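You operate a simulated robot arm through the tools that you are given. There is no shell and no other tool. Be economical: measure what you need, move in short steps, check, and stop when the job is done.

You run a simulated robot arm. Do the job below in one go: nothing can be reset, and whatever is moved stays where it is left.

JOB
Warm the loaf tin: light the oven at 220 and turn it off once READY lights.
Fine: SPARK on to light it, off again once it burns. The door stays shut.

The check looks at the end state, three seconds after you hand in, the way a careful person would. Anything else that was tipped, shoved, dropped, spilled or broken makes it a failure.

ROBOT AND FRAMES
A 6-joint arm with a two-finger parallel gripper, fixed in place. Base frame: the origin is at the foot of the arm, x ahead of it, y to its left, z up. Readings come in m, rad, newtons and seconds.
With the tool pointing down near the work surface it reaches from about 0.1 to 0.52 m from the base axis. Its first joint turns from -1.152 to 1.152 rad. Payload 2.7 kg.
The TCP is the grasp point between the finger pads, 0.023 m short of the fingertips. In the tool frame z runs along the fingers and y along their closing line. The gripper opens to 0.094 m. The fingers are 0.038 m wide and 0.01 m thick; the gripper's body (0.054 by 0.096 m) begins 0.039 m behind the TCP.
Orientation is that of the tool frame in the base frame, as [roll, pitch, yaw] about the fixed x, y, z axes, in that order (R = Rz(yaw) Ry(pitch) Rx(roll)). With the fingers straight down and closing along the base's y, the tool's x points along the base's -x, its y along +y and its z along -z.

CONTROLS
- The arm moves only by the tool servo_tool. Its argument "commands" is one flat list of numbers, 7 for each row, row after row: the finger opening in m, from 0 to 0.094, then the shift along the tool's x, y, z in m, then the turn, a rotation vector about the tool's x, y, z in rad. In form: [jaw, dx, dy, dz, wx, wy, wz, jaw, dx, dy, dz, wx, wy, wz, ...]. A call has 1 to 8 rows; each row shifts and turns the commanded pose from where the row before left it, along the tool's axes as they then stand. Rows are played at 5 a second. More than 0.05 m and 0.15 rad between two rows, or a gripper value outside its range, and nothing of the call is played. Where a pose cannot be reached the arm comes as near as it can. A force on the tool above 40 N (or 10 N above the force at the start of the call, whichever is more), or a blocked arm, ends the call early, and 0.2 s more pass. The fingers move at their own pace (about 0.045 m/s each) and stop on an object; they squeeze with about 41 N. The grip force told is the motor's: it shows also when the fingers shut on nothing. Time passes only in rows, and 0.2 s behind the last, so rows that do not move let the fingers close. The reply holds the time, the measured pose of the TCP, the force on the tool along the base axes, the opening and the grip force, in the units named above and with some noise, with the torque about the TCP (base axes, N m) and any sound that the robot's microphone picked up.
- Cameras (640 x 400 px; columns grow to the right, rows downward): "scene" is fixed at [0.0835, -0.4409, 1.3989]; the picture's right is [0.69, -0.72, 0.00], its down [-0.43, -0.41, -0.80] and it looks along [0.58, 0.55, -0.60] (base axes); focal length 354 px, centre (320, 200). "wrist" rides on the gripper at [0.086, 0.016, -0.074] in the tool frame; the picture's right is [-0.18, 0.98, 0.00], its down [-0.58, -0.11, -0.81] and it looks along [-0.79, -0.15, 0.59] (tool axes); focal length 243 px, centre (320, 200). There is no depth. A picture from a camera that has moved, and an enlarged one, comes with that camera's place and axes in the base frame and with its lens.
- grab_frame(camera): a new picture of that camera. It takes no simulated time.
- close_up(camera, box): a new picture of the part [left, top, right, bottom] of that camera's present view, enlarged. It takes no simulated time.
- close_job(): hands the job in; it is judged then, once.

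Go step by step. Nothing tells you positions but the pictures and the camera data: compare them with the known pose of the tool, close in by small moves and look again before you grip or let go. The budget is 120 turns and 64 pictures, counting those below and the enlarged ones. Unless the task says otherwise, let go and move clear before handing in, and close with one line.

The tools are called after ">>>" as name(argument=value, ...) on one line, values as JSON. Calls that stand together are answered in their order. servo_tool: Moves the arm, as the interface text tells. Its arguments: {"type":"object","properties":{"commands":{"type":"array","items":{"type":"number"}}},"required":["commands"]} The other tools are called the same way: grab_frame (camera) takes a picture; close_up (camera, box) takes an enlarged picture of a part of a camera's view; close_job () hands the job in.

At the start:

```text
time: 0.0
tcp_pos: [0.4777, 0.089, 0.9059]
tcp_rot: [3.141, -0.001, -3.142]
force: [0.9, -1.0, -0.9]
moment: [-0.03, 0.0, 0.03]
gripper_width: 0.0939
gripper_force: 0.0
```

scene: 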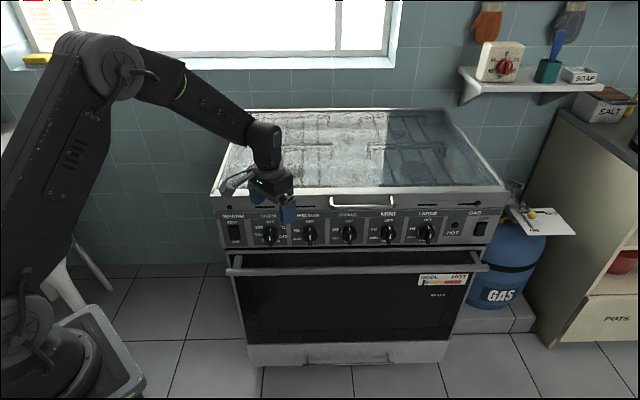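
wrist: 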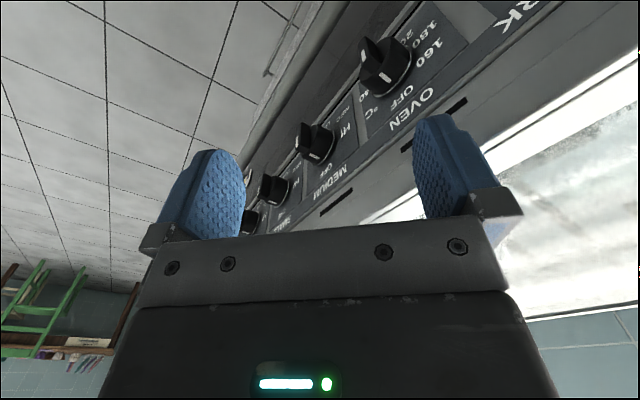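

I see a gas cooker with a control panel: a SPARK switch at left, the OVEN knob, burner knobs, and a GAS switch at right. I'll look closer first.

>>> close_up(camera="scene", box=[210, 190, 360, 284])

>>> close_up(camera="scene", box=[360, 180, 520, 280])

>>> close_up(camera="scene", box=[410, 170, 590, 320])

>>> close_up(camera="wrist", box=[240, 0, 640, 250])

```text
4.26 times, centred on (285, 237) of scene
camera zoom: at [0.0835, -0.4409, 1.3989], right [0.69, -0.72, 0.0], down [-0.43, -0.41, -0.8], along [0.58, 0.55, -0.6], focal length 1506 px, centre (469, 43)
```

zoom: 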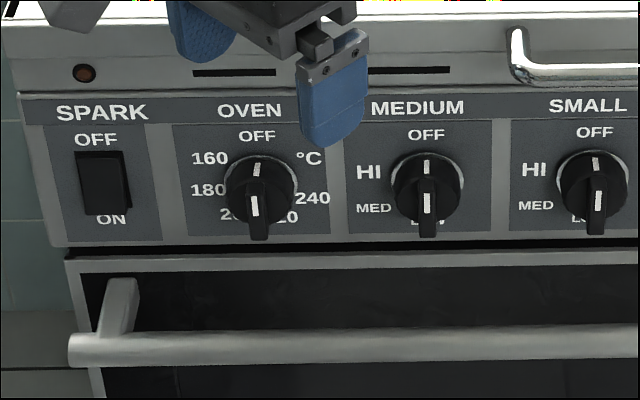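

```text
4.00 times, centred on (440, 230) of scene
camera zoom: at [0.0835, -0.4409, 1.3989], right [0.69, -0.72, 0.0], down [-0.43, -0.41, -0.8], along [0.58, 0.55, -0.6], focal length 1415 px, centre (-160, 80)
```

zoom: 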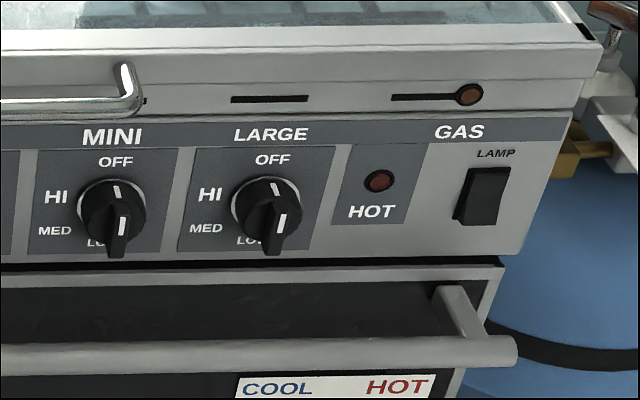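

```text
2.67 times, centred on (500, 245) of scene
camera zoom: at [0.0835, -0.4409, 1.3989], right [0.69, -0.72, 0.0], down [-0.43, -0.41, -0.8], along [0.58, 0.55, -0.6], focal length 944 px, centre (-160, 80)
```

zoom: 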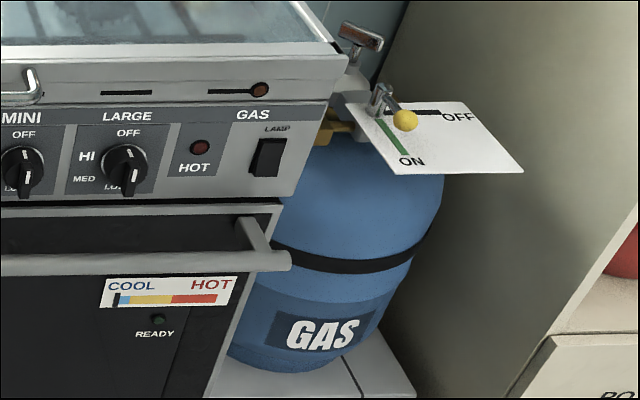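

```text
1.60 times, centred on (440, 125) of wrist
camera zoom: at [0.3909, 0.1043, 0.9806], right [0.18, 0.98, 0.0], down [0.58, -0.11, 0.81], along [0.79, -0.15, -0.59], focal length 388 px, centre (128, 320)
```

zoom: 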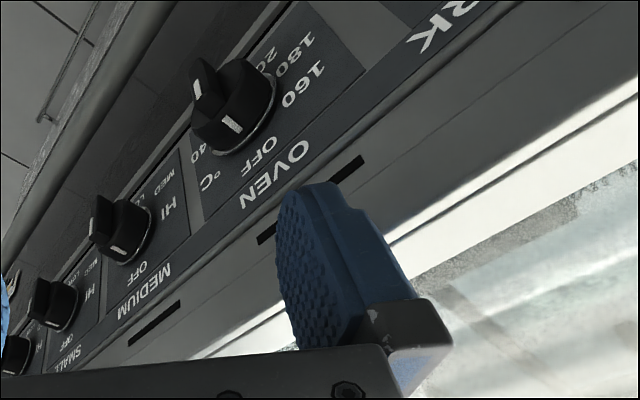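

The OVEN knob triangulates to about [0.508, 0.147, 0.746], and the panel runs along about [0.7, -0.7, 0]. Next I check the gas valve and the indicators in detail.

>>> close_up(camera="scene", box=[490, 170, 586, 230])

>>> close_up(camera="scene", box=[222, 205, 302, 255])

>>> close_up(camera="scene", box=[400, 260, 496, 320])

```text
6.67 times, centred on (538, 200) of scene
camera zoom: at [0.0835, -0.4409, 1.3989], right [0.69, -0.72, 0.0], down [-0.43, -0.41, -0.8], along [0.58, 0.55, -0.6], focal length 2359 px, centre (-1133, 200)
```

zoom: 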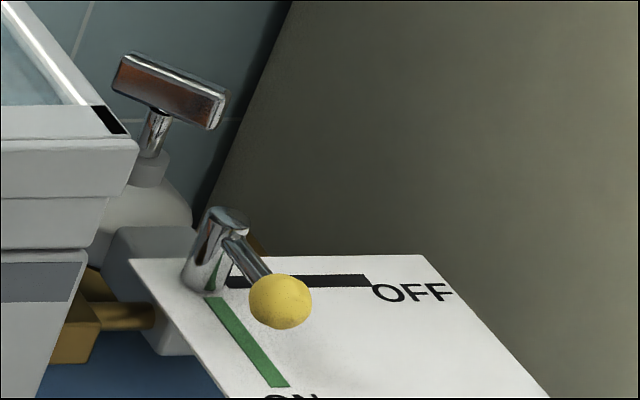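

```text
8.00 times, centred on (262, 230) of scene
camera zoom: at [0.0835, -0.4409, 1.3989], right [0.69, -0.72, 0.0], down [-0.43, -0.41, -0.8], along [0.58, 0.55, -0.6], focal length 2831 px, centre (784, -40)
```

zoom: 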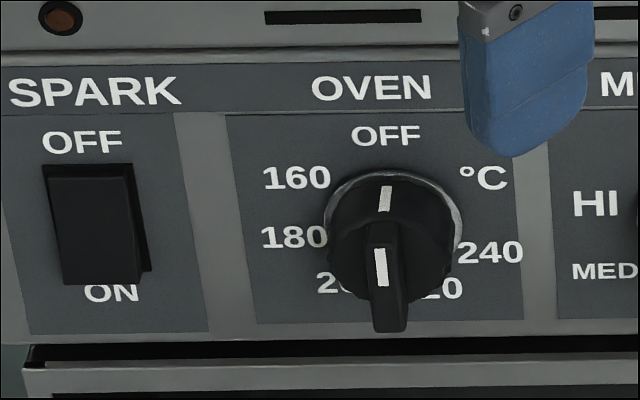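

```text
6.67 times, centred on (448, 290) of scene
camera zoom: at [0.0835, -0.4409, 1.3989], right [0.69, -0.72, 0.0], down [-0.43, -0.41, -0.8], along [0.58, 0.55, -0.6], focal length 2359 px, centre (-533, -400)
```

zoom: 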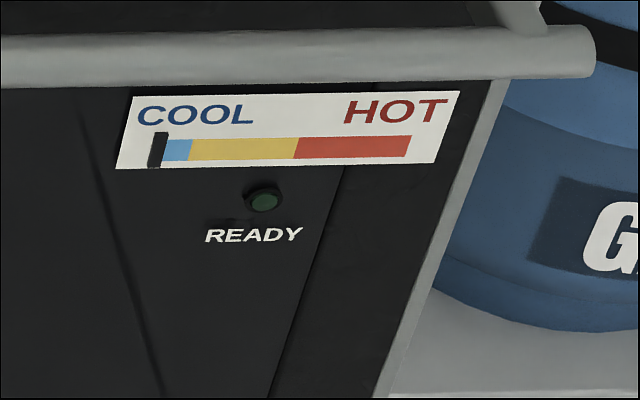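

The gas lever lies along the ON stripe, so gas is supplied, and all the knobs point to OFF. I back off from the stove and yaw the tool to face the panel.

>>> servo_tool(commands=[0.05, 0.05, 0, 0, 0, 0, 0, 0.03, 0.05, 0, 0, 0, 0, 0, 0.0, 0, 0, 0, 0, 0, -0.13, 0, 0, 0, 0, 0, 0, -0.13, 0, 0, 0, 0, 0, 0, -0.13, 0, 0, 0, 0, 0, 0, -0.13, 0, 0, 0, 0, 0, 0, -0.13, 0, 0, 0, 0, 0, 0, -0.13])

```text
time: 1.8
tcp_pos: [0.3777, 0.088, 0.9058]
tcp_rot: [-3.142, -0.001, -2.36]
force: [0.7, 0.1, 0.2]
moment: [0.0, 0.01, 0.02]
gripper_width: 0.0
gripper_force: 41.2
```

The tool has yawed by 0.78 and the gripper is closed. Now I tilt it toward the panel.

>>> servo_tool(commands=[0, 0, 0, 0, 0, -0.14, 0, 0, 0, 0, 0, 0, -0.14, 0, 0, 0, 0, 0, 0, -0.14, 0, 0, 0, 0, 0, 0, -0.14, 0, 0, 0, 0, 0, 0, -0.14, 0, 0, 0, 0, 0, 0, -0.14, 0, 0, 0, 0, 0, 0, -0.14, 0, 0, 0, 0, 0, 0, -0.14, 0])

>>> servo_tool(commands=[0, 0, 0, 0, 0, -0.15, 0, 0, 0, 0, 0, 0, -0.15, 0, 0, 0, 0, 0, 0, -0.151, 0])

```text
time: 3.6
tcp_pos: [0.3786, 0.0877, 0.9048]
tcp_rot: [-3.139, 1.122, -2.359]
force: [0.3, 0.2, 0.6]
moment: [-0.02, -0.02, 0.02]
gripper_width: 0.0
gripper_force: 41.3
```

```text
time: 4.4
tcp_pos: [0.4085, 0.0788, 0.9297]
tcp_rot: [1.182, 1.57, 1.964]
force: [-0.7, -0.1, 0.0]
moment: [0.02, 0.01, 0.0]
gripper_width: 0.0
gripper_force: 41.3
out of reach, approached as far as the arm can: row 2, 3
```

The tool is horizontal but at the edge of its reach at this height. I lower it toward the panel height.

>>> servo_tool(commands=[0, 0.05, 0, 0, 0, 0, 0, 0, 0.05, 0, 0, 0, 0, 0, 0, 0.03, 0, 0, 0, 0, 0])

>>> grab_frame(camera="wrist")

>>> grab_frame(camera="scene")

```text
time: 5.2
tcp_pos: [0.4592, 0.0638, 0.8245]
tcp_rot: [1.574, 1.566, 2.354]
force: [0.3, -0.7, -0.4]
moment: [-0.02, 0.0, 0.01]
gripper_width: 0.0
gripper_force: 41.2
out of reach, approached as far as the arm can: row 1, 2, 3
```

```text
54 pictures are left
camera wrist: at [0.3944, 0.0229, 0.7395], right [-0.69, 0.7, 0.19], down [-0.49, -0.65, 0.58], along [0.53, 0.31, 0.79], focal length 243 px, centre (320, 200)
```

wrist: 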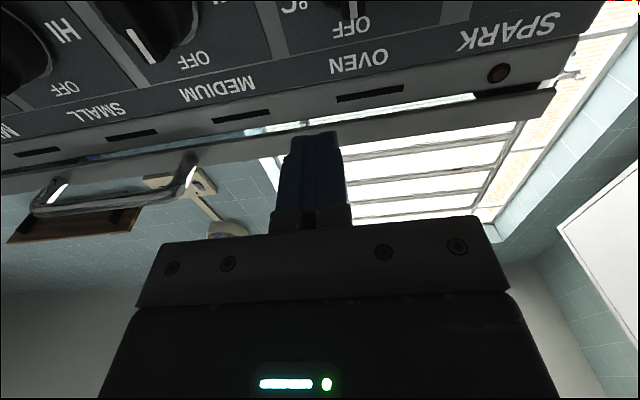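

```text
53 pictures are left
```

scene: 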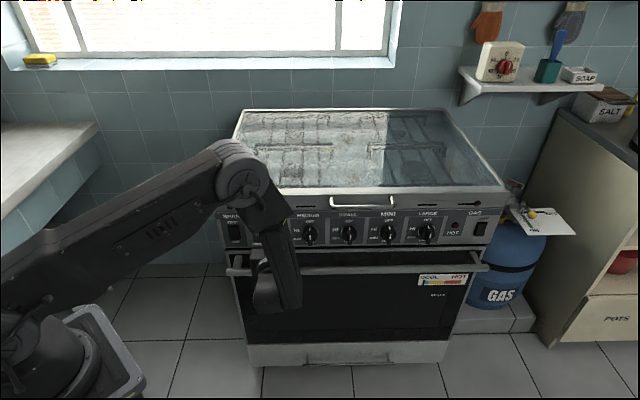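

Fully horizontal this close to the base is out of reach. For SPARK I'll use a tool pitched about 0.5 rad downward; I tilt back first and check the pose.

>>> servo_tool(commands=[0, 0, 0, 0, 0, 0.14, 0, 0, 0, 0, 0, 0, 0.14, 0, 0, 0, 0, 0, 0, 0.14, 0, 0, 0, 0, 0, 0, 0.12, 0])

```text
time: 6.2
tcp_pos: [0.4598, 0.0633, 0.8253]
tcp_rot: [3.139, 1.028, -2.363]
force: [0.9, 0.1, 0.0]
moment: [-0.02, 0.0, 0.01]
gripper_width: 0.0002
gripper_force: 41.0
```

The command resyncs to the actual pose. I slide left toward the SPARK switch, staying clear of the panel, and look.

>>> servo_tool(commands=[0, 0, 0.04, 0, 0, 0, 0, 0, 0, 0.04, 0, 0, 0, 0, 0, 0.017, 0.04, 0.01, 0, 0, 0])

>>> grab_frame(camera="wrist")

>>> close_up(camera="scene", box=[200, 180, 328, 260])

```text
time: 7.0
tcp_pos: [0.4028, 0.1442, 0.8217]
tcp_rot: [3.113, 1.027, -2.382]
force: [-0.9, 0.2, -0.2]
moment: [-0.01, 0.03, 0.02]
gripper_width: 0.0001
gripper_force: 40.9
out of reach, approached as far as the arm can: row 3
```

```text
52 pictures are left
camera wrist: at [0.3142, 0.0788, 0.788], right [-0.63, 0.76, 0.17], down [-0.19, -0.36, 0.91], along [0.76, 0.54, 0.37], focal length 243 px, centre (320, 200)
```

wrist: 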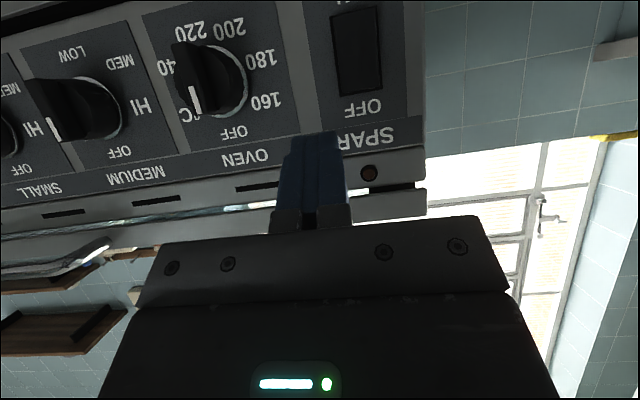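

```text
5.00 times, centred on (264, 220) of scene
camera zoom: at [0.0834, -0.441, 1.3989], right [0.69, -0.72, 0.0], down [-0.43, -0.41, -0.8], along [0.58, 0.55, -0.6], focal length 1769 px, centre (600, 100)
```

zoom: 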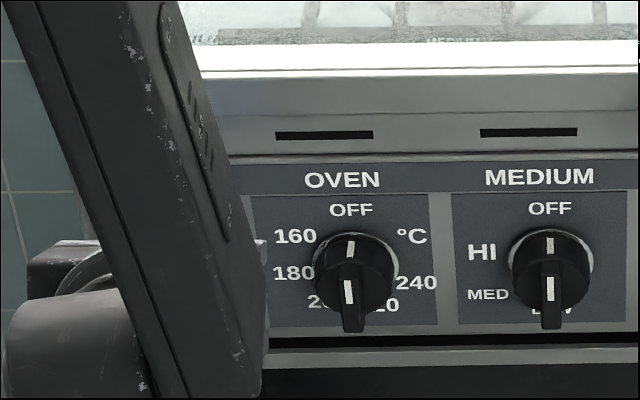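

SPARK appears at about [0.443, 0.223, 0.75], with the panel facing along [0.707, 0.707]. I move left, down and slightly forward, then look again.

>>> servo_tool(commands=[0, 0.016, 0.0, 0.022, 0, 0, 0, 0, 0.016, 0.014, 0.021, 0, 0, 0, 0, 0, 0.014, 0, 0, 0, 0])

>>> grab_frame(camera="wrist")

```text
time: 7.8
tcp_pos: [0.431, 0.1786, 0.7886]
tcp_rot: [3.127, 1.027, -2.37]
force: [-0.5, -0.4, 0.0]
moment: [-0.01, 0.03, -0.03]
gripper_width: 0.0
gripper_force: 41.1
out of reach, approached as far as the arm can: row 1, 2, 3
```

```text
50 pictures are left
camera wrist: at [0.3412, 0.1129, 0.7549], right [-0.62, 0.76, 0.16], down [-0.2, -0.36, 0.91], along [0.76, 0.54, 0.37], focal length 243 px, centre (320, 200)
```

wrist: 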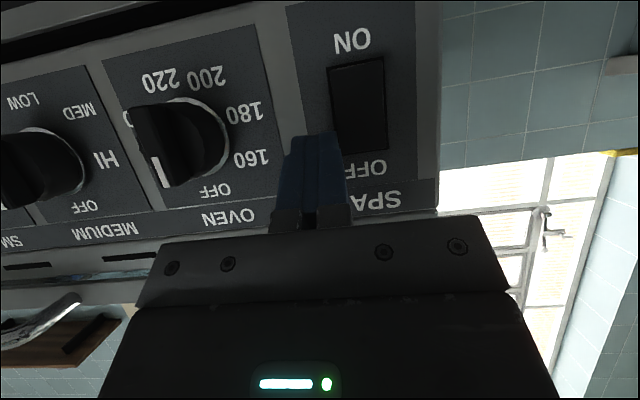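

The tool is near the inner reach limit, so I tilt it steeper (about 45°) to push the wrist outward, and back off a little.

>>> servo_tool(commands=[0, 0.005, 0, -0.009, 0, 0.14, 0, 0, 0, 0, 0, 0, 0.14, 0, 0, 0, 0.01, 0, 0, 0, 0, 0, 0, 0.013, 0, 0, 0, 0])

```text
time: 8.8
tcp_pos: [0.4059, 0.1861, 0.7902]
tcp_rot: [-3.142, 0.749, -2.362]
force: [0.0, -0.2, 0.0]
moment: [0.01, -0.04, 0.01]
gripper_width: 0.0002
gripper_force: 40.5
```

That pose was reached exactly. Now I lower toward the bottom half of the rocker while staying about 2 cm off.

>>> servo_tool(commands=[0, 0.021, 0, 0.015, 0, 0, 0, 0, 0.02, 0, 0.015, 0, 0, 0])

>>> grab_frame(camera="wrist")

>>> close_up(camera="scene", box=[180, 180, 308, 260])

```text
time: 9.4
tcp_pos: [0.3997, 0.1807, 0.7421]
tcp_rot: [3.133, 0.751, -2.365]
force: [-0.1, 0.0, -0.1]
moment: [-0.01, -0.01, -0.01]
gripper_width: 0.0
gripper_force: 40.9
```

```text
49 pictures are left
camera wrist: at [0.3077, 0.1111, 0.7377], right [-0.6, 0.79, 0.13], down [-0.01, -0.17, 0.99], along [0.8, 0.59, 0.11], focal length 243 px, centre (320, 200)
```

wrist: 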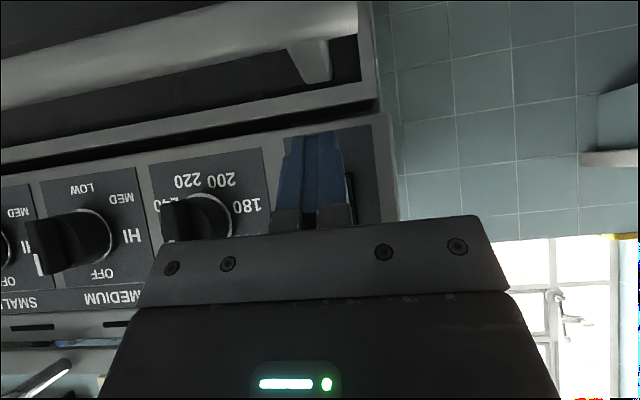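

```text
5.00 times, centred on (244, 220) of scene
camera zoom: at [0.0834, -0.4409, 1.3989], right [0.69, -0.72, 0.0], down [-0.43, -0.41, -0.8], along [0.58, 0.55, -0.6], focal length 1769 px, centre (700, 100)
```

zoom: 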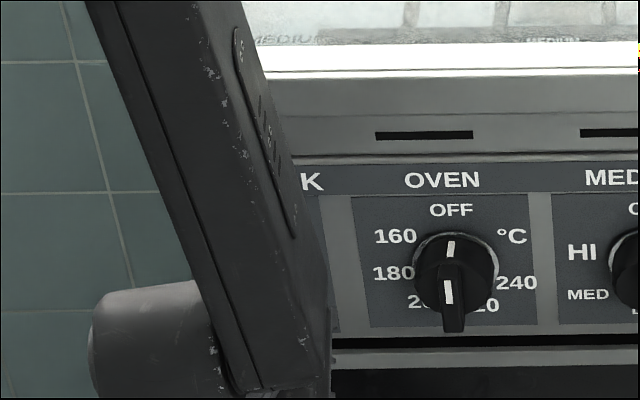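

I'm now almost level with the rocker; I enlarge to see exactly where its lower edge lies relative to the fingertip.

>>> close_up(camera="wrist", box=[240, 110, 400, 210])

```text
4.00 times, centred on (320, 160) of wrist
camera zoom: at [0.3077, 0.1111, 0.7377], right [-0.6, 0.79, 0.13], down [-0.01, -0.17, 0.99], along [0.8, 0.59, 0.11], focal length 970 px, centre (320, 360)
```

zoom: 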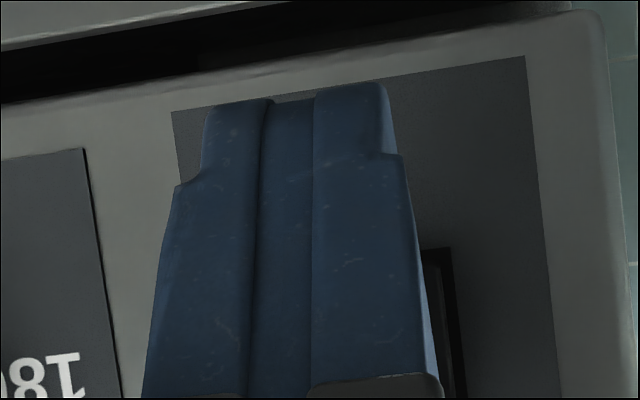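

The rocker's lower edge is at z≈0.740 (centre ≈0.764). I raise the tip to press at about z 0.75, shift 4 mm left, and advance slowly.

>>> servo_tool(commands=[0, -0.0102, 0.004, -0.011, 0, 0, 0, 0, -0.0073, 0, 0.0068, 0, 0, 0, 0, -0.0037, 0, 0.0034, 0, 0, 0, 0, -0.0037, 0, 0.0034, 0, 0, 0])

>>> close_up(camera="wrist", box=[240, 80, 400, 180])

```text
time: 10.4
tcp_pos: [0.4092, 0.1983, 0.7543]
tcp_rot: [-3.141, 0.75, -2.36]
force: [-0.5, 0.8, -1.0]
moment: [-0.02, -0.01, -0.03]
gripper_width: 0.0002
gripper_force: 41.0
heard: click
```

```text
4.00 times, centred on (320, 130) of wrist
camera zoom: at [0.3166, 0.1298, 0.7511], right [-0.6, 0.79, 0.13], down [-0.01, -0.17, 0.99], along [0.8, 0.59, 0.11], focal length 970 px, centre (320, 480)
```

zoom: 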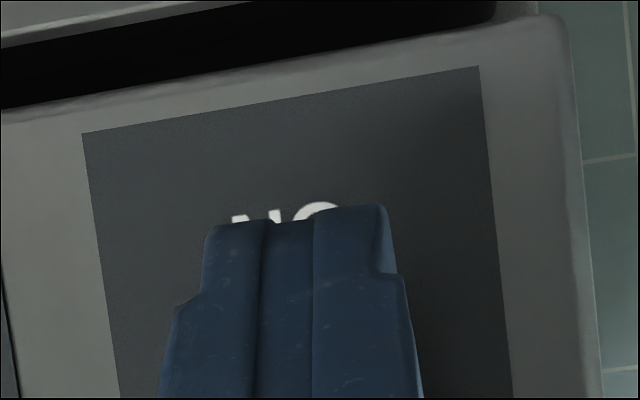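

I heard a click. I back straight off and check the rocker.

>>> servo_tool(commands=[0, 0.011, 0, -0.0102, 0, 0, 0, 0, 0.011, 0, -0.0102, 0, 0, 0, 0, 0.03, 0, 0.02, 0, 0, 0])

>>> grab_frame(camera="wrist")

```text
time: 11.2
tcp_pos: [0.4028, 0.1743, 0.7272]
tcp_rot: [3.126, 0.745, -2.368]
force: [0.3, 1.2, 0.1]
moment: [0.03, -0.01, 0.0]
gripper_width: 0.0
gripper_force: 40.5
out of reach, approached as far as the arm can: row 2, 3
```

```text
45 pictures are left
camera wrist: at [0.3099, 0.1046, 0.7244], right [-0.6, 0.79, 0.14], down [0.0, -0.17, 0.99], along [0.8, 0.59, 0.1], focal length 243 px, centre (320, 200)
```

wrist: 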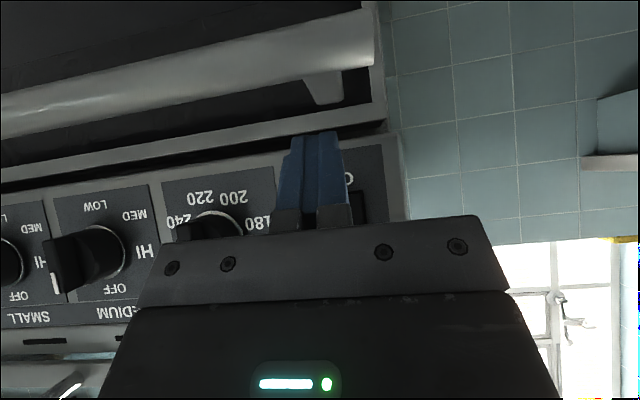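

The finger hides the rocker. I move right and back out toward the OVEN knob, then check the switch from the scene camera.

>>> servo_tool(commands=[0, 0.0146, -0.03, -0.0136, 0, 0, 0, 0, 0.0146, -0.03, -0.0136, 0, 0, 0, 0, -0.015, -0.03, -0.016, 0, 0, 0, 0, -0.015, -0.01, -0.017, 0, 0, 0])

>>> grab_frame(camera="scene")

>>> grab_frame(camera="wrist")

```text
time: 12.2
tcp_pos: [0.4407, 0.0721, 0.7723]
tcp_rot: [3.141, 0.75, -2.362]
force: [-0.4, 0.0, 1.0]
moment: [-0.02, 0.0, 0.01]
gripper_width: 0.0
gripper_force: 41.3
```

```text
44 pictures are left
```

scene: 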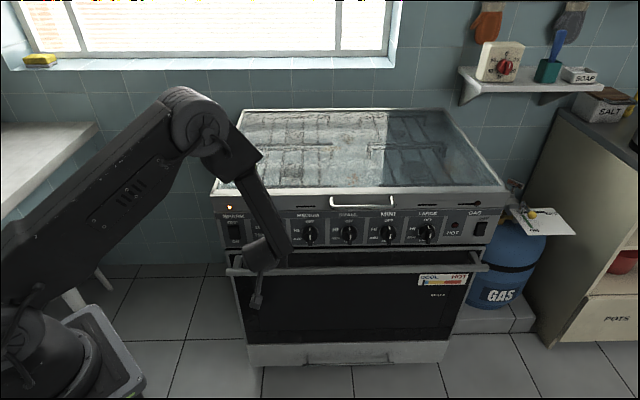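

```text
43 pictures are left
camera wrist: at [0.3483, 0.0022, 0.7694], right [-0.6, 0.79, 0.13], down [-0.01, -0.17, 0.99], along [0.8, 0.59, 0.11], focal length 243 px, centre (320, 200)
```

wrist: 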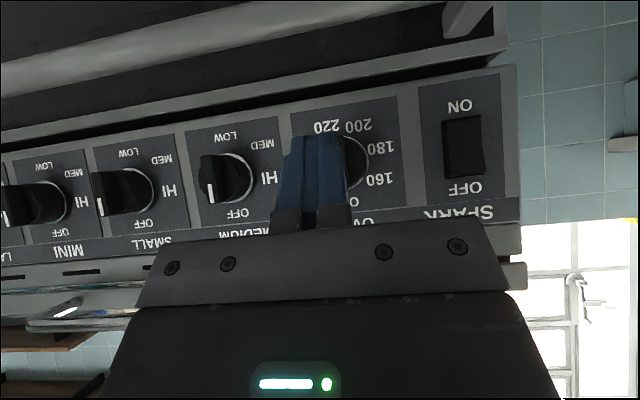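

SPARK is on (its lamp glows). Now I tilt the tool toward horizontal in front of the OVEN knob, with the fingers opening.

>>> servo_tool(commands=[0.02, 0, 0, 0, 0, -0.137, 0, 0.04, 0, 0, 0, 0, -0.137, 0, 0.05, 0, 0, 0, 0, -0.137, 0])

```text
time: 13.0
tcp_pos: [0.4437, 0.0713, 0.7739]
tcp_rot: [3.134, 1.165, -2.366]
force: [-0.7, -0.3, -0.4]
moment: [0.02, 0.01, 0.01]
gripper_width: 0.0501
gripper_force: 0.0
```

>>> servo_tool(commands=[0.05, 0, 0, 0, 0, -0.137, 0, 0.05, 0, 0, 0, 0, -0.137, 0])

```text
time: 13.6
tcp_pos: [0.4639, 0.0651, 0.7778]
tcp_rot: [3.102, 1.439, -2.398]
force: [-0.4, 0.0, -1.0]
moment: [0.0, -0.02, 0.01]
gripper_width: 0.0497
gripper_force: 0.1
out of reach, approached as far as the arm can: row 1, 2
```

Nearly horizontal now, at the edge of reach. I look at the knob before aligning.

>>> grab_frame(camera="wrist")

>>> close_up(camera="scene", box=[200, 180, 328, 260])

```text
42 pictures are left
camera wrist: at [0.3912, 0.016, 0.7036], right [-0.68, 0.71, 0.19], down [-0.43, -0.59, 0.68], along [0.6, 0.38, 0.71], focal length 243 px, centre (320, 200)
```

wrist: 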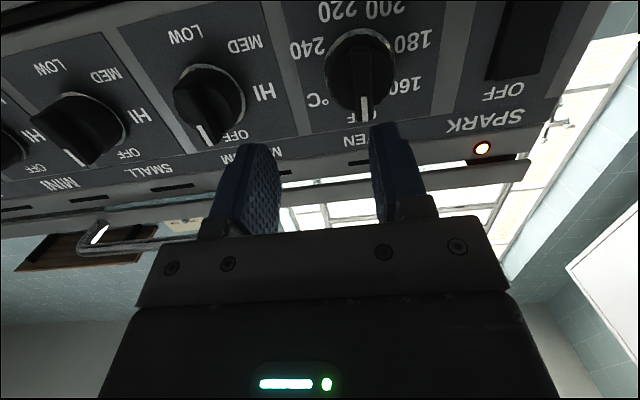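

```text
5.00 times, centred on (264, 220) of scene
camera zoom: at [0.0834, -0.4409, 1.3989], right [0.69, -0.72, 0.0], down [-0.43, -0.41, -0.8], along [0.58, 0.55, -0.6], focal length 1769 px, centre (600, 100)
```

zoom: 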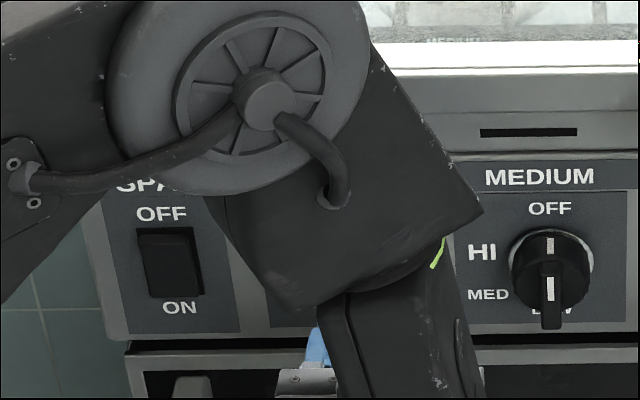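

I see the OVEN knob blade vertical with its mark at OFF. I move left, slightly down and forward to bring it between the open fingers, levelling the tool.

>>> servo_tool(commands=[0.06, 0.006, 0.011, 0.01, 0, 0, 0, 0.06, 0.007, 0.011, 0.01, 0, -0.065, 0, 0.06, 0, 0, 0, 0, -0.065, 0])

>>> grab_frame(camera="wrist")

```text
time: 14.4
tcp_pos: [0.4782, 0.0871, 0.765]
tcp_rot: [2.267, 1.563, 3.048]
force: [0.2, 0.8, 0.3]
moment: [0.01, -0.01, 0.02]
gripper_width: 0.0602
gripper_force: 0.0
out of reach, approached as far as the arm can: row 1, 2
```

```text
40 pictures are left
camera wrist: at [0.4138, 0.0467, 0.6801], right [-0.69, 0.7, 0.19], down [-0.49, -0.65, 0.58], along [0.53, 0.31, 0.79], focal length 243 px, centre (320, 200)
```

wrist: 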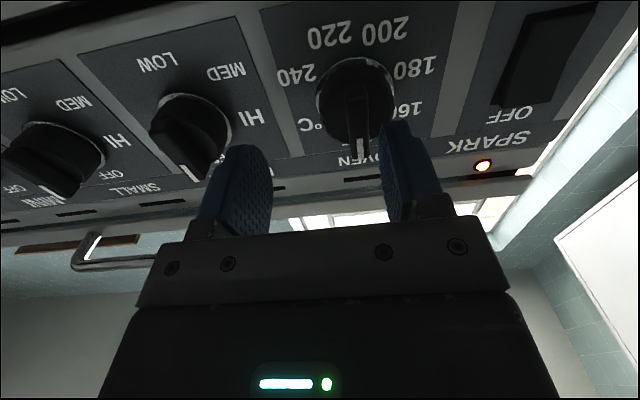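

The tool is level. I shift about 17 mm left to centre on the blade.

>>> servo_tool(commands=[0.06, 0, 0.009, 0.003, 0, 0, 0, 0.06, 0, 0.009, 0.003, 0, 0, 0])

>>> grab_frame(camera="wrist")

```text
time: 15.0
tcp_pos: [0.4822, 0.1029, 0.7666]
tcp_rot: [2.254, 1.563, 3.038]
force: [-0.4, 0.3, 0.0]
moment: [0.0, 0.02, 0.04]
gripper_width: 0.06
gripper_force: 0.1
out of reach, approached as far as the arm can: row 1, 2
```

```text
39 pictures are left
camera wrist: at [0.4166, 0.0612, 0.6811], right [-0.69, 0.7, 0.19], down [-0.49, -0.65, 0.58], along [0.53, 0.31, 0.79], focal length 243 px, centre (320, 200)
```

wrist: 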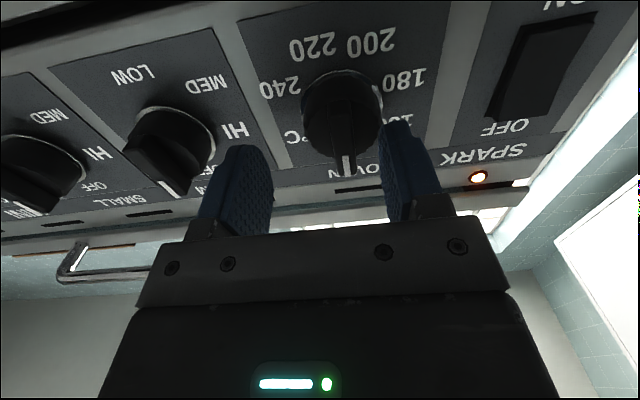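

I am still about 9 mm right of the blade and the tips are just level with the blade's front. I go left and about 8 mm deeper.

>>> servo_tool(commands=[0.06, 0, 0.005, 0.004, 0, 0, 0, 0.06, 0, 0.005, 0.003, 0, 0, 0])

>>> close_up(camera="wrist", box=[200, 40, 456, 200])

```text
time: 15.6
tcp_pos: [0.4845, 0.1143, 0.7672]
tcp_rot: [2.293, 1.563, 3.076]
force: [-0.8, 0.2, 0.4]
moment: [0.0, 0.03, -0.02]
gripper_width: 0.06
gripper_force: 0.0
out of reach, approached as far as the arm can: row 2
```

```text
2.50 times, centred on (328, 120) of wrist
camera zoom: at [0.4193, 0.0724, 0.6825], right [-0.69, 0.7, 0.19], down [-0.49, -0.65, 0.58], along [0.53, 0.31, 0.79], focal length 606 px, centre (300, 400)
```

zoom: 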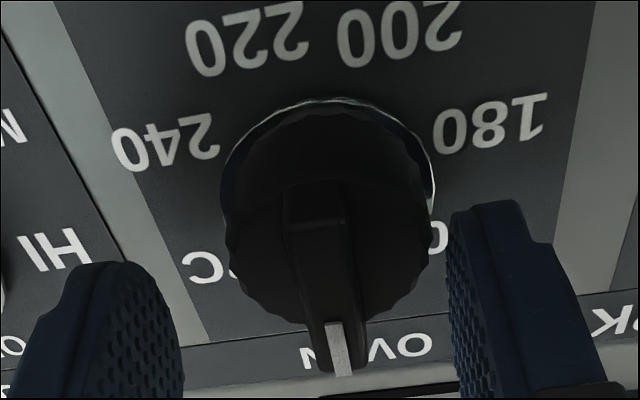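

The blade is between the fingers. I nudge 4 mm left and 5 mm down, then close.

>>> servo_tool(commands=[0.06, 0.005, 0.004, 0.002, 0, 0, 0, 0.03, 0, 0, 0, 0, 0, 0, 0.02, 0, 0, 0, 0, 0, 0])

>>> close_up(camera="wrist", box=[200, 40, 456, 200])

```text
time: 16.4
tcp_pos: [0.4825, 0.1217, 0.7611]
tcp_rot: [2.264, 1.559, 3.058]
force: [-16.1, 18.6, 1.1]
moment: [0.05, -0.02, 0.54]
gripper_width: 0.0396
gripper_force: 33.7
```

```text
2.50 times, centred on (328, 120) of wrist
camera zoom: at [0.4169, 0.0785, 0.6768], right [-0.7, 0.69, 0.19], down [-0.48, -0.65, 0.59], along [0.53, 0.32, 0.79], focal length 606 px, centre (300, 400)
```

zoom: 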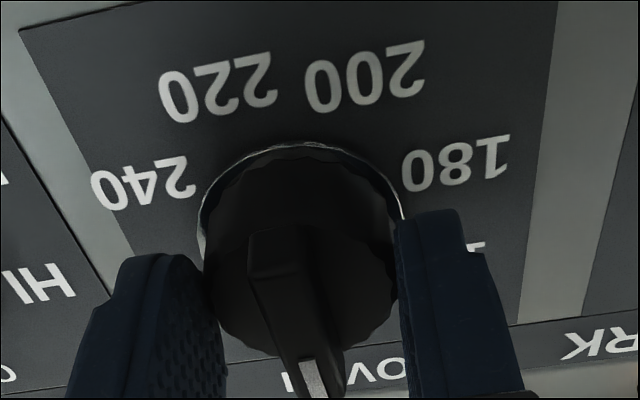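

The fingers are gripping the round base instead of the blade, which is too deep. I open, back off about 9 mm, and close on the blade.

>>> servo_tool(commands=[0.06, 0, 0, 0, 0, 0, 0, 0.06, 0, 0.001, -0.009, 0, 0, 0, 0.05, 0, 0, 0, 0, 0, 0])

>>> close_up(camera="wrist", box=[200, 40, 456, 200])

```text
time: 17.2
tcp_pos: [0.4842, 0.1117, 0.7624]
tcp_rot: [2.343, 1.561, 3.13]
force: [-4.8, 10.5, 1.5]
moment: [0.03, 0.04, 0.15]
gripper_width: 0.0551
gripper_force: 5.6
out of reach, approached as far as the arm can: row 2
```

```text
2.50 times, centred on (328, 120) of wrist
camera zoom: at [0.4183, 0.0696, 0.6778], right [-0.69, 0.69, 0.19], down [-0.49, -0.65, 0.59], along [0.53, 0.31, 0.79], focal length 606 px, centre (300, 400)
```

zoom: 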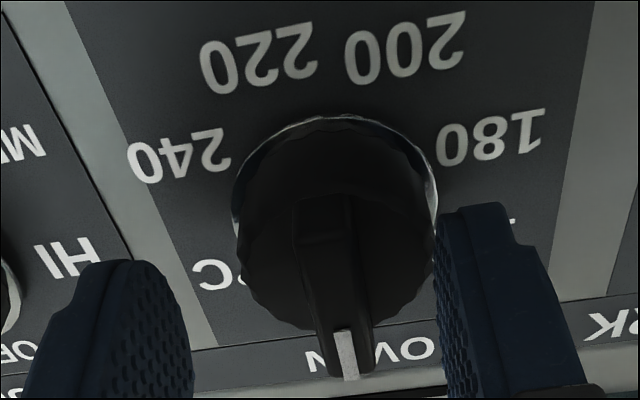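

Sliding outward pushed me right because of the reach limit. The knob's round base (40 mm) sits within reach and can be gripped at any roll, so I'll centre on it and grip that instead.

>>> servo_tool(commands=[0.07, 0, 0, 0, 0, 0, 0, 0.07, 0, 0.004, 0.005, 0, 0, 0, 0.07, 0, 0.005, 0.003, 0, 0, 0])

>>> close_up(camera="wrist", box=[200, 40, 456, 200])

```text
time: 18.0
tcp_pos: [0.4867, 0.1227, 0.7628]
tcp_rot: [2.241, 1.565, 3.025]
force: [-1.1, -0.5, 0.5]
moment: [0.04, 0.02, 0.01]
gripper_width: 0.07
gripper_force: 0.1
out of reach, approached as far as the arm can: row 3
```

```text
2.50 times, centred on (328, 120) of wrist
camera zoom: at [0.421, 0.0805, 0.6779], right [-0.69, 0.7, 0.19], down [-0.49, -0.65, 0.58], along [0.53, 0.31, 0.79], focal length 606 px, centre (300, 400)
```

zoom: 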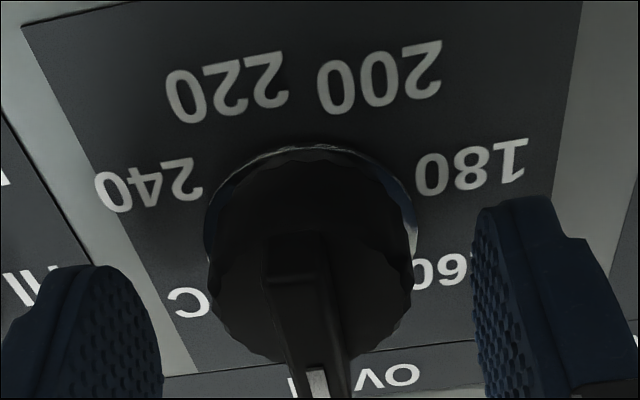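

Now I pre-roll the open gripper by +1.2 rad around the knob, so the grip has turning room in the other direction.

>>> servo_tool(commands=[0.056, 0, 0.002, 0, 0, 0, 0.15, 0.056, 0, 0, 0, 0, 0, 0.15, 0.056, 0, 0, 0, 0, 0, 0.15, 0.056, 0, 0, 0, 0, 0, 0.15, 0.056, 0, 0, 0, 0, 0, 0.15, 0.056, 0, 0, 0, 0, 0, 0.15, 0.056, 0, 0, 0, 0, 0, 0.15, 0.056, 0, 0, 0, 0, 0, 0.15])

```text
time: 19.8
tcp_pos: [0.4854, 0.1228, 0.7626]
tcp_rot: [1.576, 0.368, 2.352]
force: [-0.1, 0.7, -0.3]
moment: [0.01, -0.04, 0.02]
gripper_width: 0.056
gripper_force: 0.0
```

>>> servo_tool(commands=[0.056, 0, 0, 0, 0, 0, 0.15, 0.056, 0, 0, 0, 0, 0, 0.15, 0.056, 0, 0, 0, 0, 0, 0.15, 0.056, 0, 0, 0, 0, 0, 0.15, 0.056, 0, 0, 0, 0, 0, 0.15, 0.056, 0, 0, 0, 0, 0, 0.15, 0.056, 0, 0, 0, 0, 0, 0.15, 0.056, 0, 0, 0, 0, 0, 0.15])

>>> grab_frame(camera="wrist")

```text
time: 21.6
tcp_pos: [0.4846, 0.1248, 0.7637]
tcp_rot: [1.578, -0.831, 2.346]
force: [-1.1, 0.3, -0.5]
moment: [0.01, 0.02, 0.0]
gripper_width: 0.056
gripper_force: 0.0
```

```text
34 pictures are left
camera wrist: at [0.3998, 0.1043, 0.8391], right [0.6, -0.6, 0.53], down [-0.36, -0.79, -0.5], along [0.72, 0.11, -0.69], focal length 243 px, centre (320, 200)
```

wrist: 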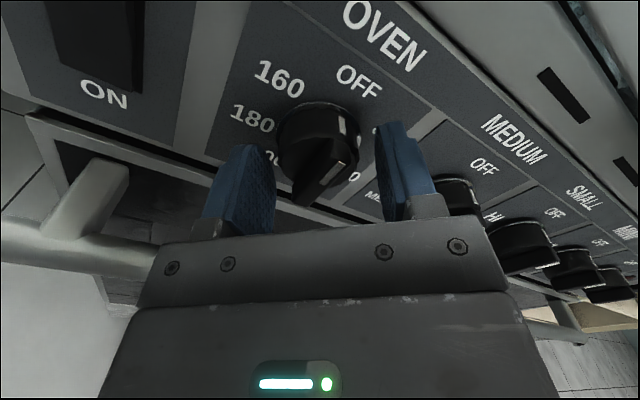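

The roll reached +2.4 and the knob sits centred. I grip its base and start the anticlockwise turn.

>>> servo_tool(commands=[0.03, 0, 0, 0, 0, 0, 0, 0.0, 0, 0, 0, 0, 0, 0, 0, 0, 0, 0, 0, 0, -0.1, 0, 0, 0, 0, 0, 0, -0.15, 0, 0, 0, 0, 0, 0, -0.15, 0, 0, 0, 0, 0, 0, -0.15])

>>> grab_frame(camera="wrist")

```text
time: 23.0
tcp_pos: [0.4844, 0.1241, 0.7618]
tcp_rot: [1.578, -0.28, 2.349]
force: [-4.5, 2.4, -7.8]
moment: [0.7, 0.5, -0.24]
gripper_width: 0.0408
gripper_force: 45.2
```

```text
33 pictures are left
camera wrist: at [0.3765, 0.127, 0.8032], right [0.32, -0.31, 0.89], down [-0.2, -0.94, -0.26], along [0.93, -0.1, -0.36], focal length 243 px, centre (320, 200)
```

wrist: 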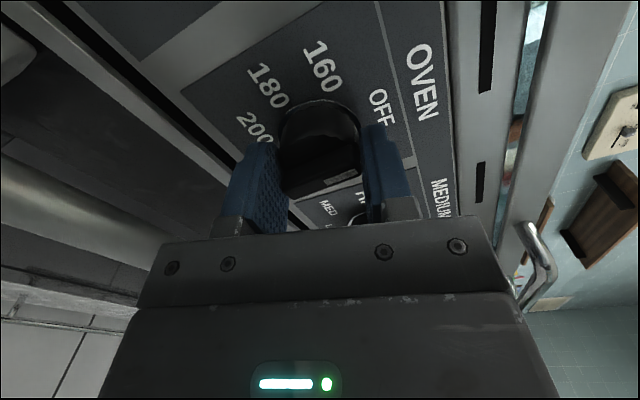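

The grip appears to have slipped without turning the knob (torque about 0.85 N·m). I check closely.

>>> close_up(camera="wrist", box=[200, 20, 456, 220])

```text
2.00 times, centred on (328, 120) of wrist
camera zoom: at [0.3765, 0.127, 0.8032], right [0.32, -0.31, 0.89], down [-0.2, -0.94, -0.26], along [0.93, -0.1, -0.36], focal length 485 px, centre (304, 360)
```

zoom: 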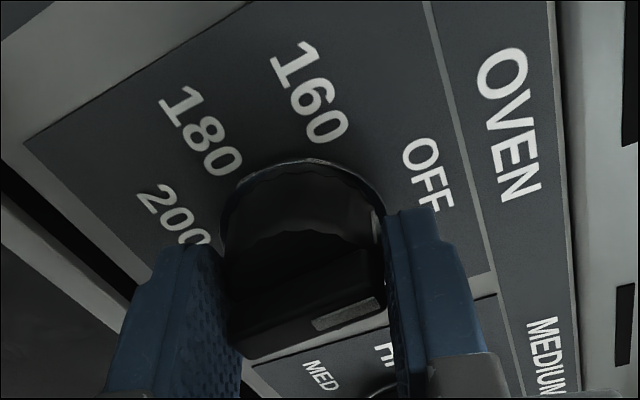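

The knob hasn't turned, so it likely needs pushing in first, as gas taps do. I push along its axis while gripping and watch the force and travel.

>>> servo_tool(commands=[0, 0, 0, 0.003, 0, 0, 0, 0, 0, 0, 0.003, 0, 0, 0, 0, 0, 0, 0, 0, 0, 0])

```text
time: 23.8
tcp_pos: [0.4884, 0.1285, 0.7625]
tcp_rot: [1.578, -0.28, 2.349]
force: [-21.7, -15.7, -6.8]
moment: [0.23, -0.24, 0.87]
gripper_width: 0.0402
gripper_force: 45.2
```

It moved in about 6 mm against about 26 N. Now I turn while holding it in.

>>> servo_tool(commands=[0, 0, 0, 0.001, 0, 0, -0.1, 0, 0, 0, 0, 0, 0, -0.12, 0, 0, 0, 0, 0, 0, -0.12, 0, 0, 0, 0, 0, 0, -0.12])

>>> close_up(camera="wrist", box=[200, 20, 456, 220])

```text
time: 24.8
tcp_pos: [0.4882, 0.1279, 0.7624]
tcp_rot: [1.578, 0.18, 2.35]
force: [-23.5, -26.6, -10.9]
moment: [0.2, -0.14, -0.08]
gripper_width: 0.0404
gripper_force: 45.2
```

```text
2.00 times, centred on (328, 120) of wrist
camera zoom: at [0.3737, 0.1377, 0.7645], right [0.01, 0.0, 1.0], down [-0.16, -0.99, 0.0], along [0.99, -0.16, -0.01], focal length 485 px, centre (304, 360)
```

zoom: 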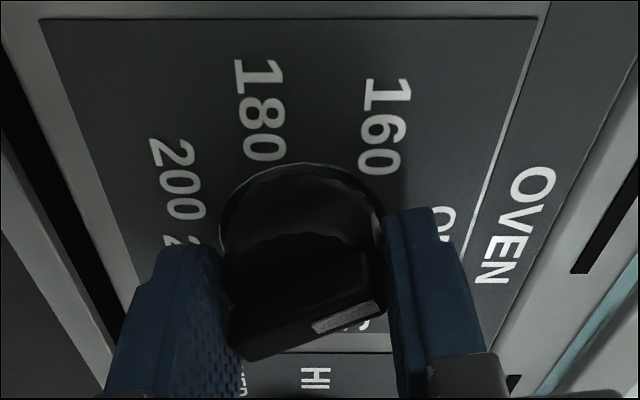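

The knob now turns with the gripper, so it is a push-and-turn tap. I ease the push and continue anticlockwise.

>>> servo_tool(commands=[0, 0, 0, 0, 0, 0, -0.15, 0, 0, 0, -0.001, 0, 0, -0.15, 0, 0, 0, -0.001, 0, 0, -0.15, 0, 0, 0, 0, 0, 0, -0.15, 0, 0, 0, 0, 0, 0, -0.15, 0, 0, 0, 0, 0, 0, -0.15, 0, 0, 0, 0, 0, 0, -0.15, 0, 0, 0, 0, 0, 0, -0.15])

>>> close_up(camera="wrist", box=[200, 20, 456, 220])

```text
time: 26.6
tcp_pos: [0.4891, 0.1276, 0.7627]
tcp_rot: [1.608, 1.381, 2.388]
force: [-3.5, -2.9, -19.7]
moment: [0.25, -0.29, 0.02]
gripper_width: 0.0405
gripper_force: 45.1
```

```text
2.00 times, centred on (328, 120) of wrist
camera zoom: at [0.4122, 0.097, 0.6823], right [-0.65, 0.66, 0.36], down [-0.42, -0.72, 0.56], along [0.63, 0.21, 0.75], focal length 485 px, centre (304, 360)
```

zoom: 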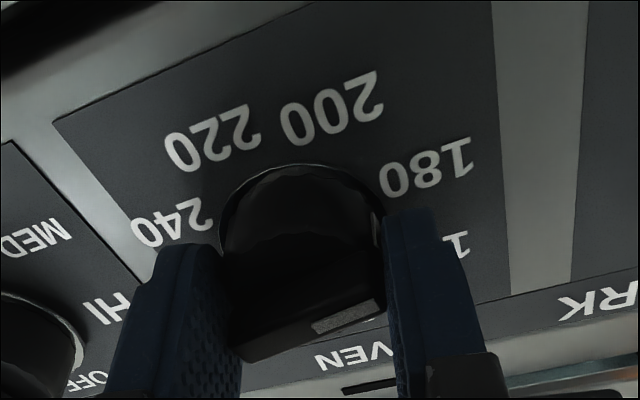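

The knob is about 95° around. I continue another 1.2 rad with a small downward correction.

>>> servo_tool(commands=[0, 0.001, 0, 0, 0, 0, -0.15, 0, 0, 0, 0, 0, 0, -0.15, 0, 0, 0, 0, 0, 0, -0.15, 0, 0, 0, 0, 0, 0, -0.15, 0, 0, 0, 0, 0, 0, -0.15, 0, 0, 0, 0, 0, 0, -0.15, 0, 0, 0, 0, 0, 0, -0.15, 0, 0, 0, 0, 0, 0, -0.15])

>>> grab_frame(camera="wrist")

>>> grab_frame(camera="scene")

```text
time: 27.1
tcp_pos: [0.4915, 0.1289, 0.7615]
tcp_rot: [-2.025, 1.558, -1.216]
force: [-13.9, -4.4, 7.5]
moment: [0.38, -0.36, -0.67]
gripper_width: 0.0408
gripper_force: 44.7
out of reach, approached as far as the arm can: row 2
stopped in row 2: the force on the tool passed its limit (the readings are from after the stop); the commanded pose is now the measured one
```

```text
29 pictures are left
camera wrist: at [0.4275, 0.0848, 0.6765], right [-0.71, 0.68, 0.17], down [-0.48, -0.65, 0.59], along [0.51, 0.34, 0.79], focal length 243 px, centre (320, 200)
```

wrist: 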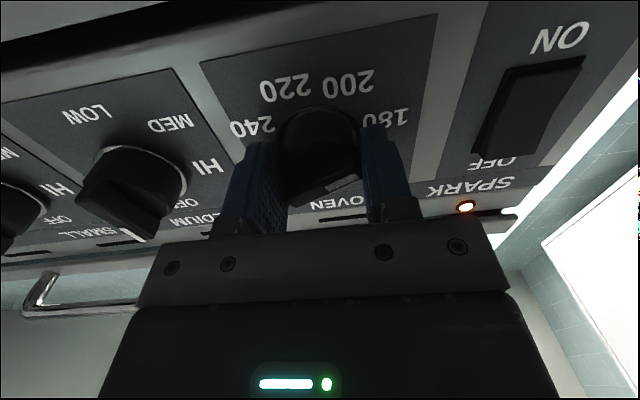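

```text
28 pictures are left
```

scene: 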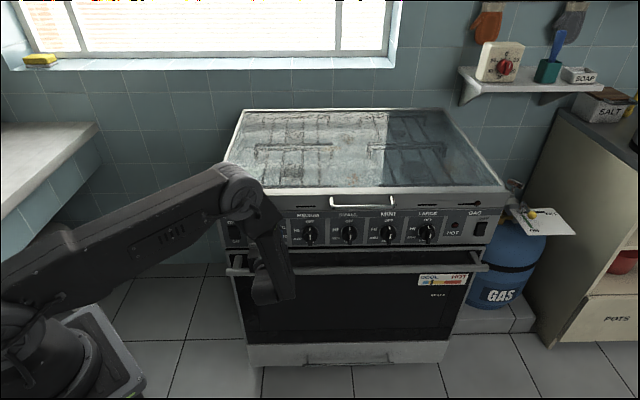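

The wrist hit a limit near roll 0, with the knob about at 180. I release, roll back with fingers open, and regrip for the rest of the turn.

>>> servo_tool(commands=[0.056, 0, 0, 0, 0, 0, 0, 0.056, 0, 0, -0.006, 0, 0, 0, 0.056, 0, 0, 0, 0, 0, 0.15, 0.056, 0, 0, 0, 0, 0, 0.15, 0.056, 0, 0, 0, 0, 0, 0.15, 0.056, 0, 0, 0, 0, 0, 0.15, 0.056, 0, 0, 0, 0, 0, 0.15, 0.056, 0, 0, 0, 0, 0, 0.15])

>>> servo_tool(commands=[0.056, 0, 0, 0, 0, 0, 0.15, 0.056, 0, 0, 0, 0, 0, 0.15, 0.056, 0, 0, 0, 0, 0, 0.15, 0.056, 0, 0, 0, 0, 0, 0.15, 0.056, 0, 0, 0, 0, 0, 0.15, 0.056, 0, 0, 0, 0, 0, 0.15, 0.056, 0, 0, 0, 0, 0, 0.15, 0.056, 0, 0, 0, 0, 0, 0.15])

>>> grab_frame(camera="wrist")

```text
time: 28.9
tcp_pos: [0.4885, 0.1264, 0.761]
tcp_rot: [1.579, 0.683, 2.385]
force: [0.7, 0.3, 0.5]
moment: [-0.02, 0.01, 0.02]
gripper_width: 0.0558
gripper_force: 0.0
```

```text
time: 30.7
tcp_pos: [0.4881, 0.1261, 0.7617]
tcp_rot: [1.58, -0.518, 2.377]
force: [0.3, -0.1, -0.7]
moment: [0.01, 0.02, 0.04]
gripper_width: 0.056
gripper_force: 0.1
```

```text
27 pictures are left
camera wrist: at [0.3879, 0.1174, 0.819], right [0.47, -0.44, 0.76], down [-0.23, -0.9, -0.38], along [0.85, 0.0, -0.53], focal length 243 px, centre (320, 200)
```

wrist: 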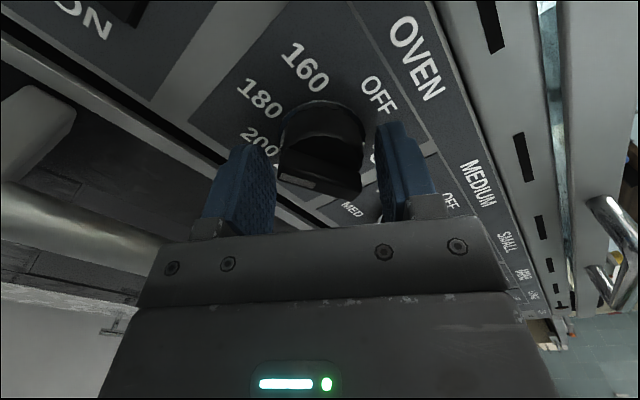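

The knob mark has moved round past 180. I regrip here and continue anticlockwise.

>>> servo_tool(commands=[0.03, 0, 0, 0, 0, 0, 0, 0, 0, 0, 0, 0, 0, 0, 0, 0, 0, 0.002, 0, 0, -0.12, 0, 0, 0, 0, 0, 0, -0.15, 0, 0, 0, 0, 0, 0, -0.15, 0, 0, 0, 0, 0, 0, -0.15, 0, 0, 0, 0, 0, 0, -0.15, 0, 0, 0, 0, 0, 0, -0.15])

>>> grab_frame(camera="wrist")

>>> close_up(camera="scene", box=[400, 260, 496, 320])

```text
time: 32.5
tcp_pos: [0.4901, 0.126, 0.7642]
tcp_rot: [1.575, 0.36, 2.379]
force: [6.8, -10.0, 17.4]
moment: [0.08, -0.06, -0.25]
gripper_width: 0.0396
gripper_force: 45.1
```

```text
26 pictures are left
camera wrist: at [0.3754, 0.1318, 0.7488], right [-0.12, 0.12, 0.98], down [-0.14, -0.99, 0.1], along [0.98, -0.12, 0.14], focal length 243 px, centre (320, 200)
```

wrist: 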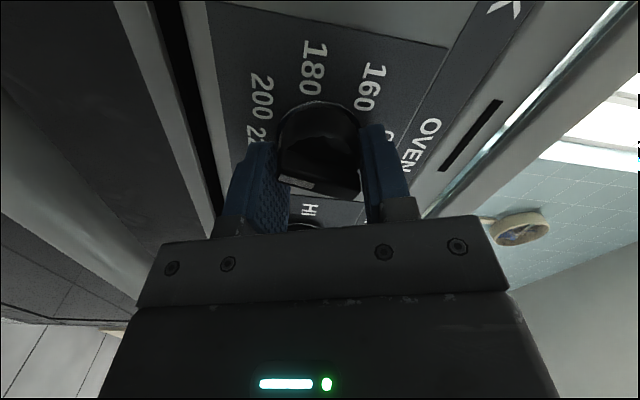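

```text
6.67 times, centred on (448, 290) of scene
camera zoom: at [0.0833, -0.4412, 1.3988], right [0.69, -0.72, 0.0], down [-0.43, -0.41, -0.8], along [0.58, 0.55, -0.6], focal length 2359 px, centre (-533, -400)
```

zoom: 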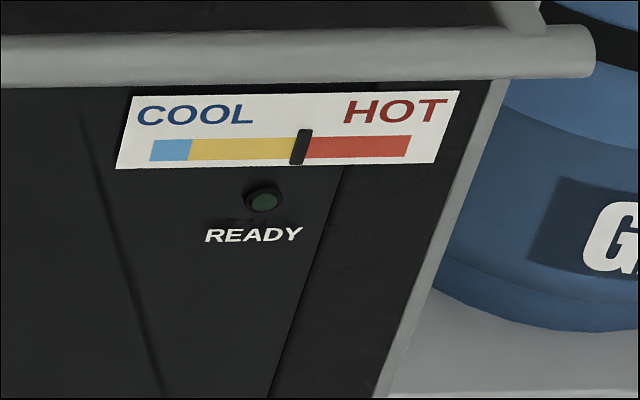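

The oven is already alight and heating. Before the last turn I check exactly where the mark is.

>>> close_up(camera="wrist", box=[200, 20, 456, 240])

```text
1.82 times, centred on (328, 130) of wrist
camera zoom: at [0.3754, 0.1318, 0.7488], right [-0.12, 0.12, 0.98], down [-0.14, -0.99, 0.1], along [0.98, -0.12, 0.14], focal length 441 px, centre (306, 327)
```

zoom: 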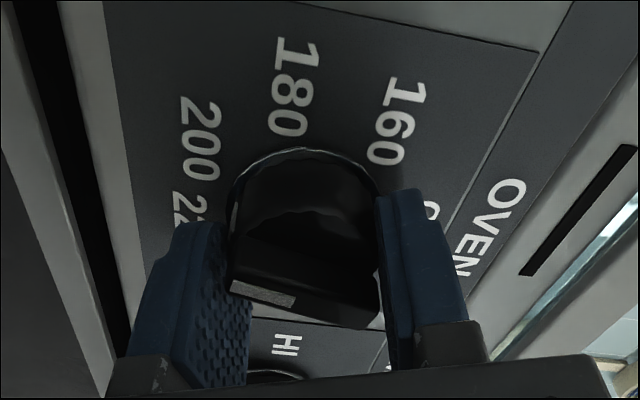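

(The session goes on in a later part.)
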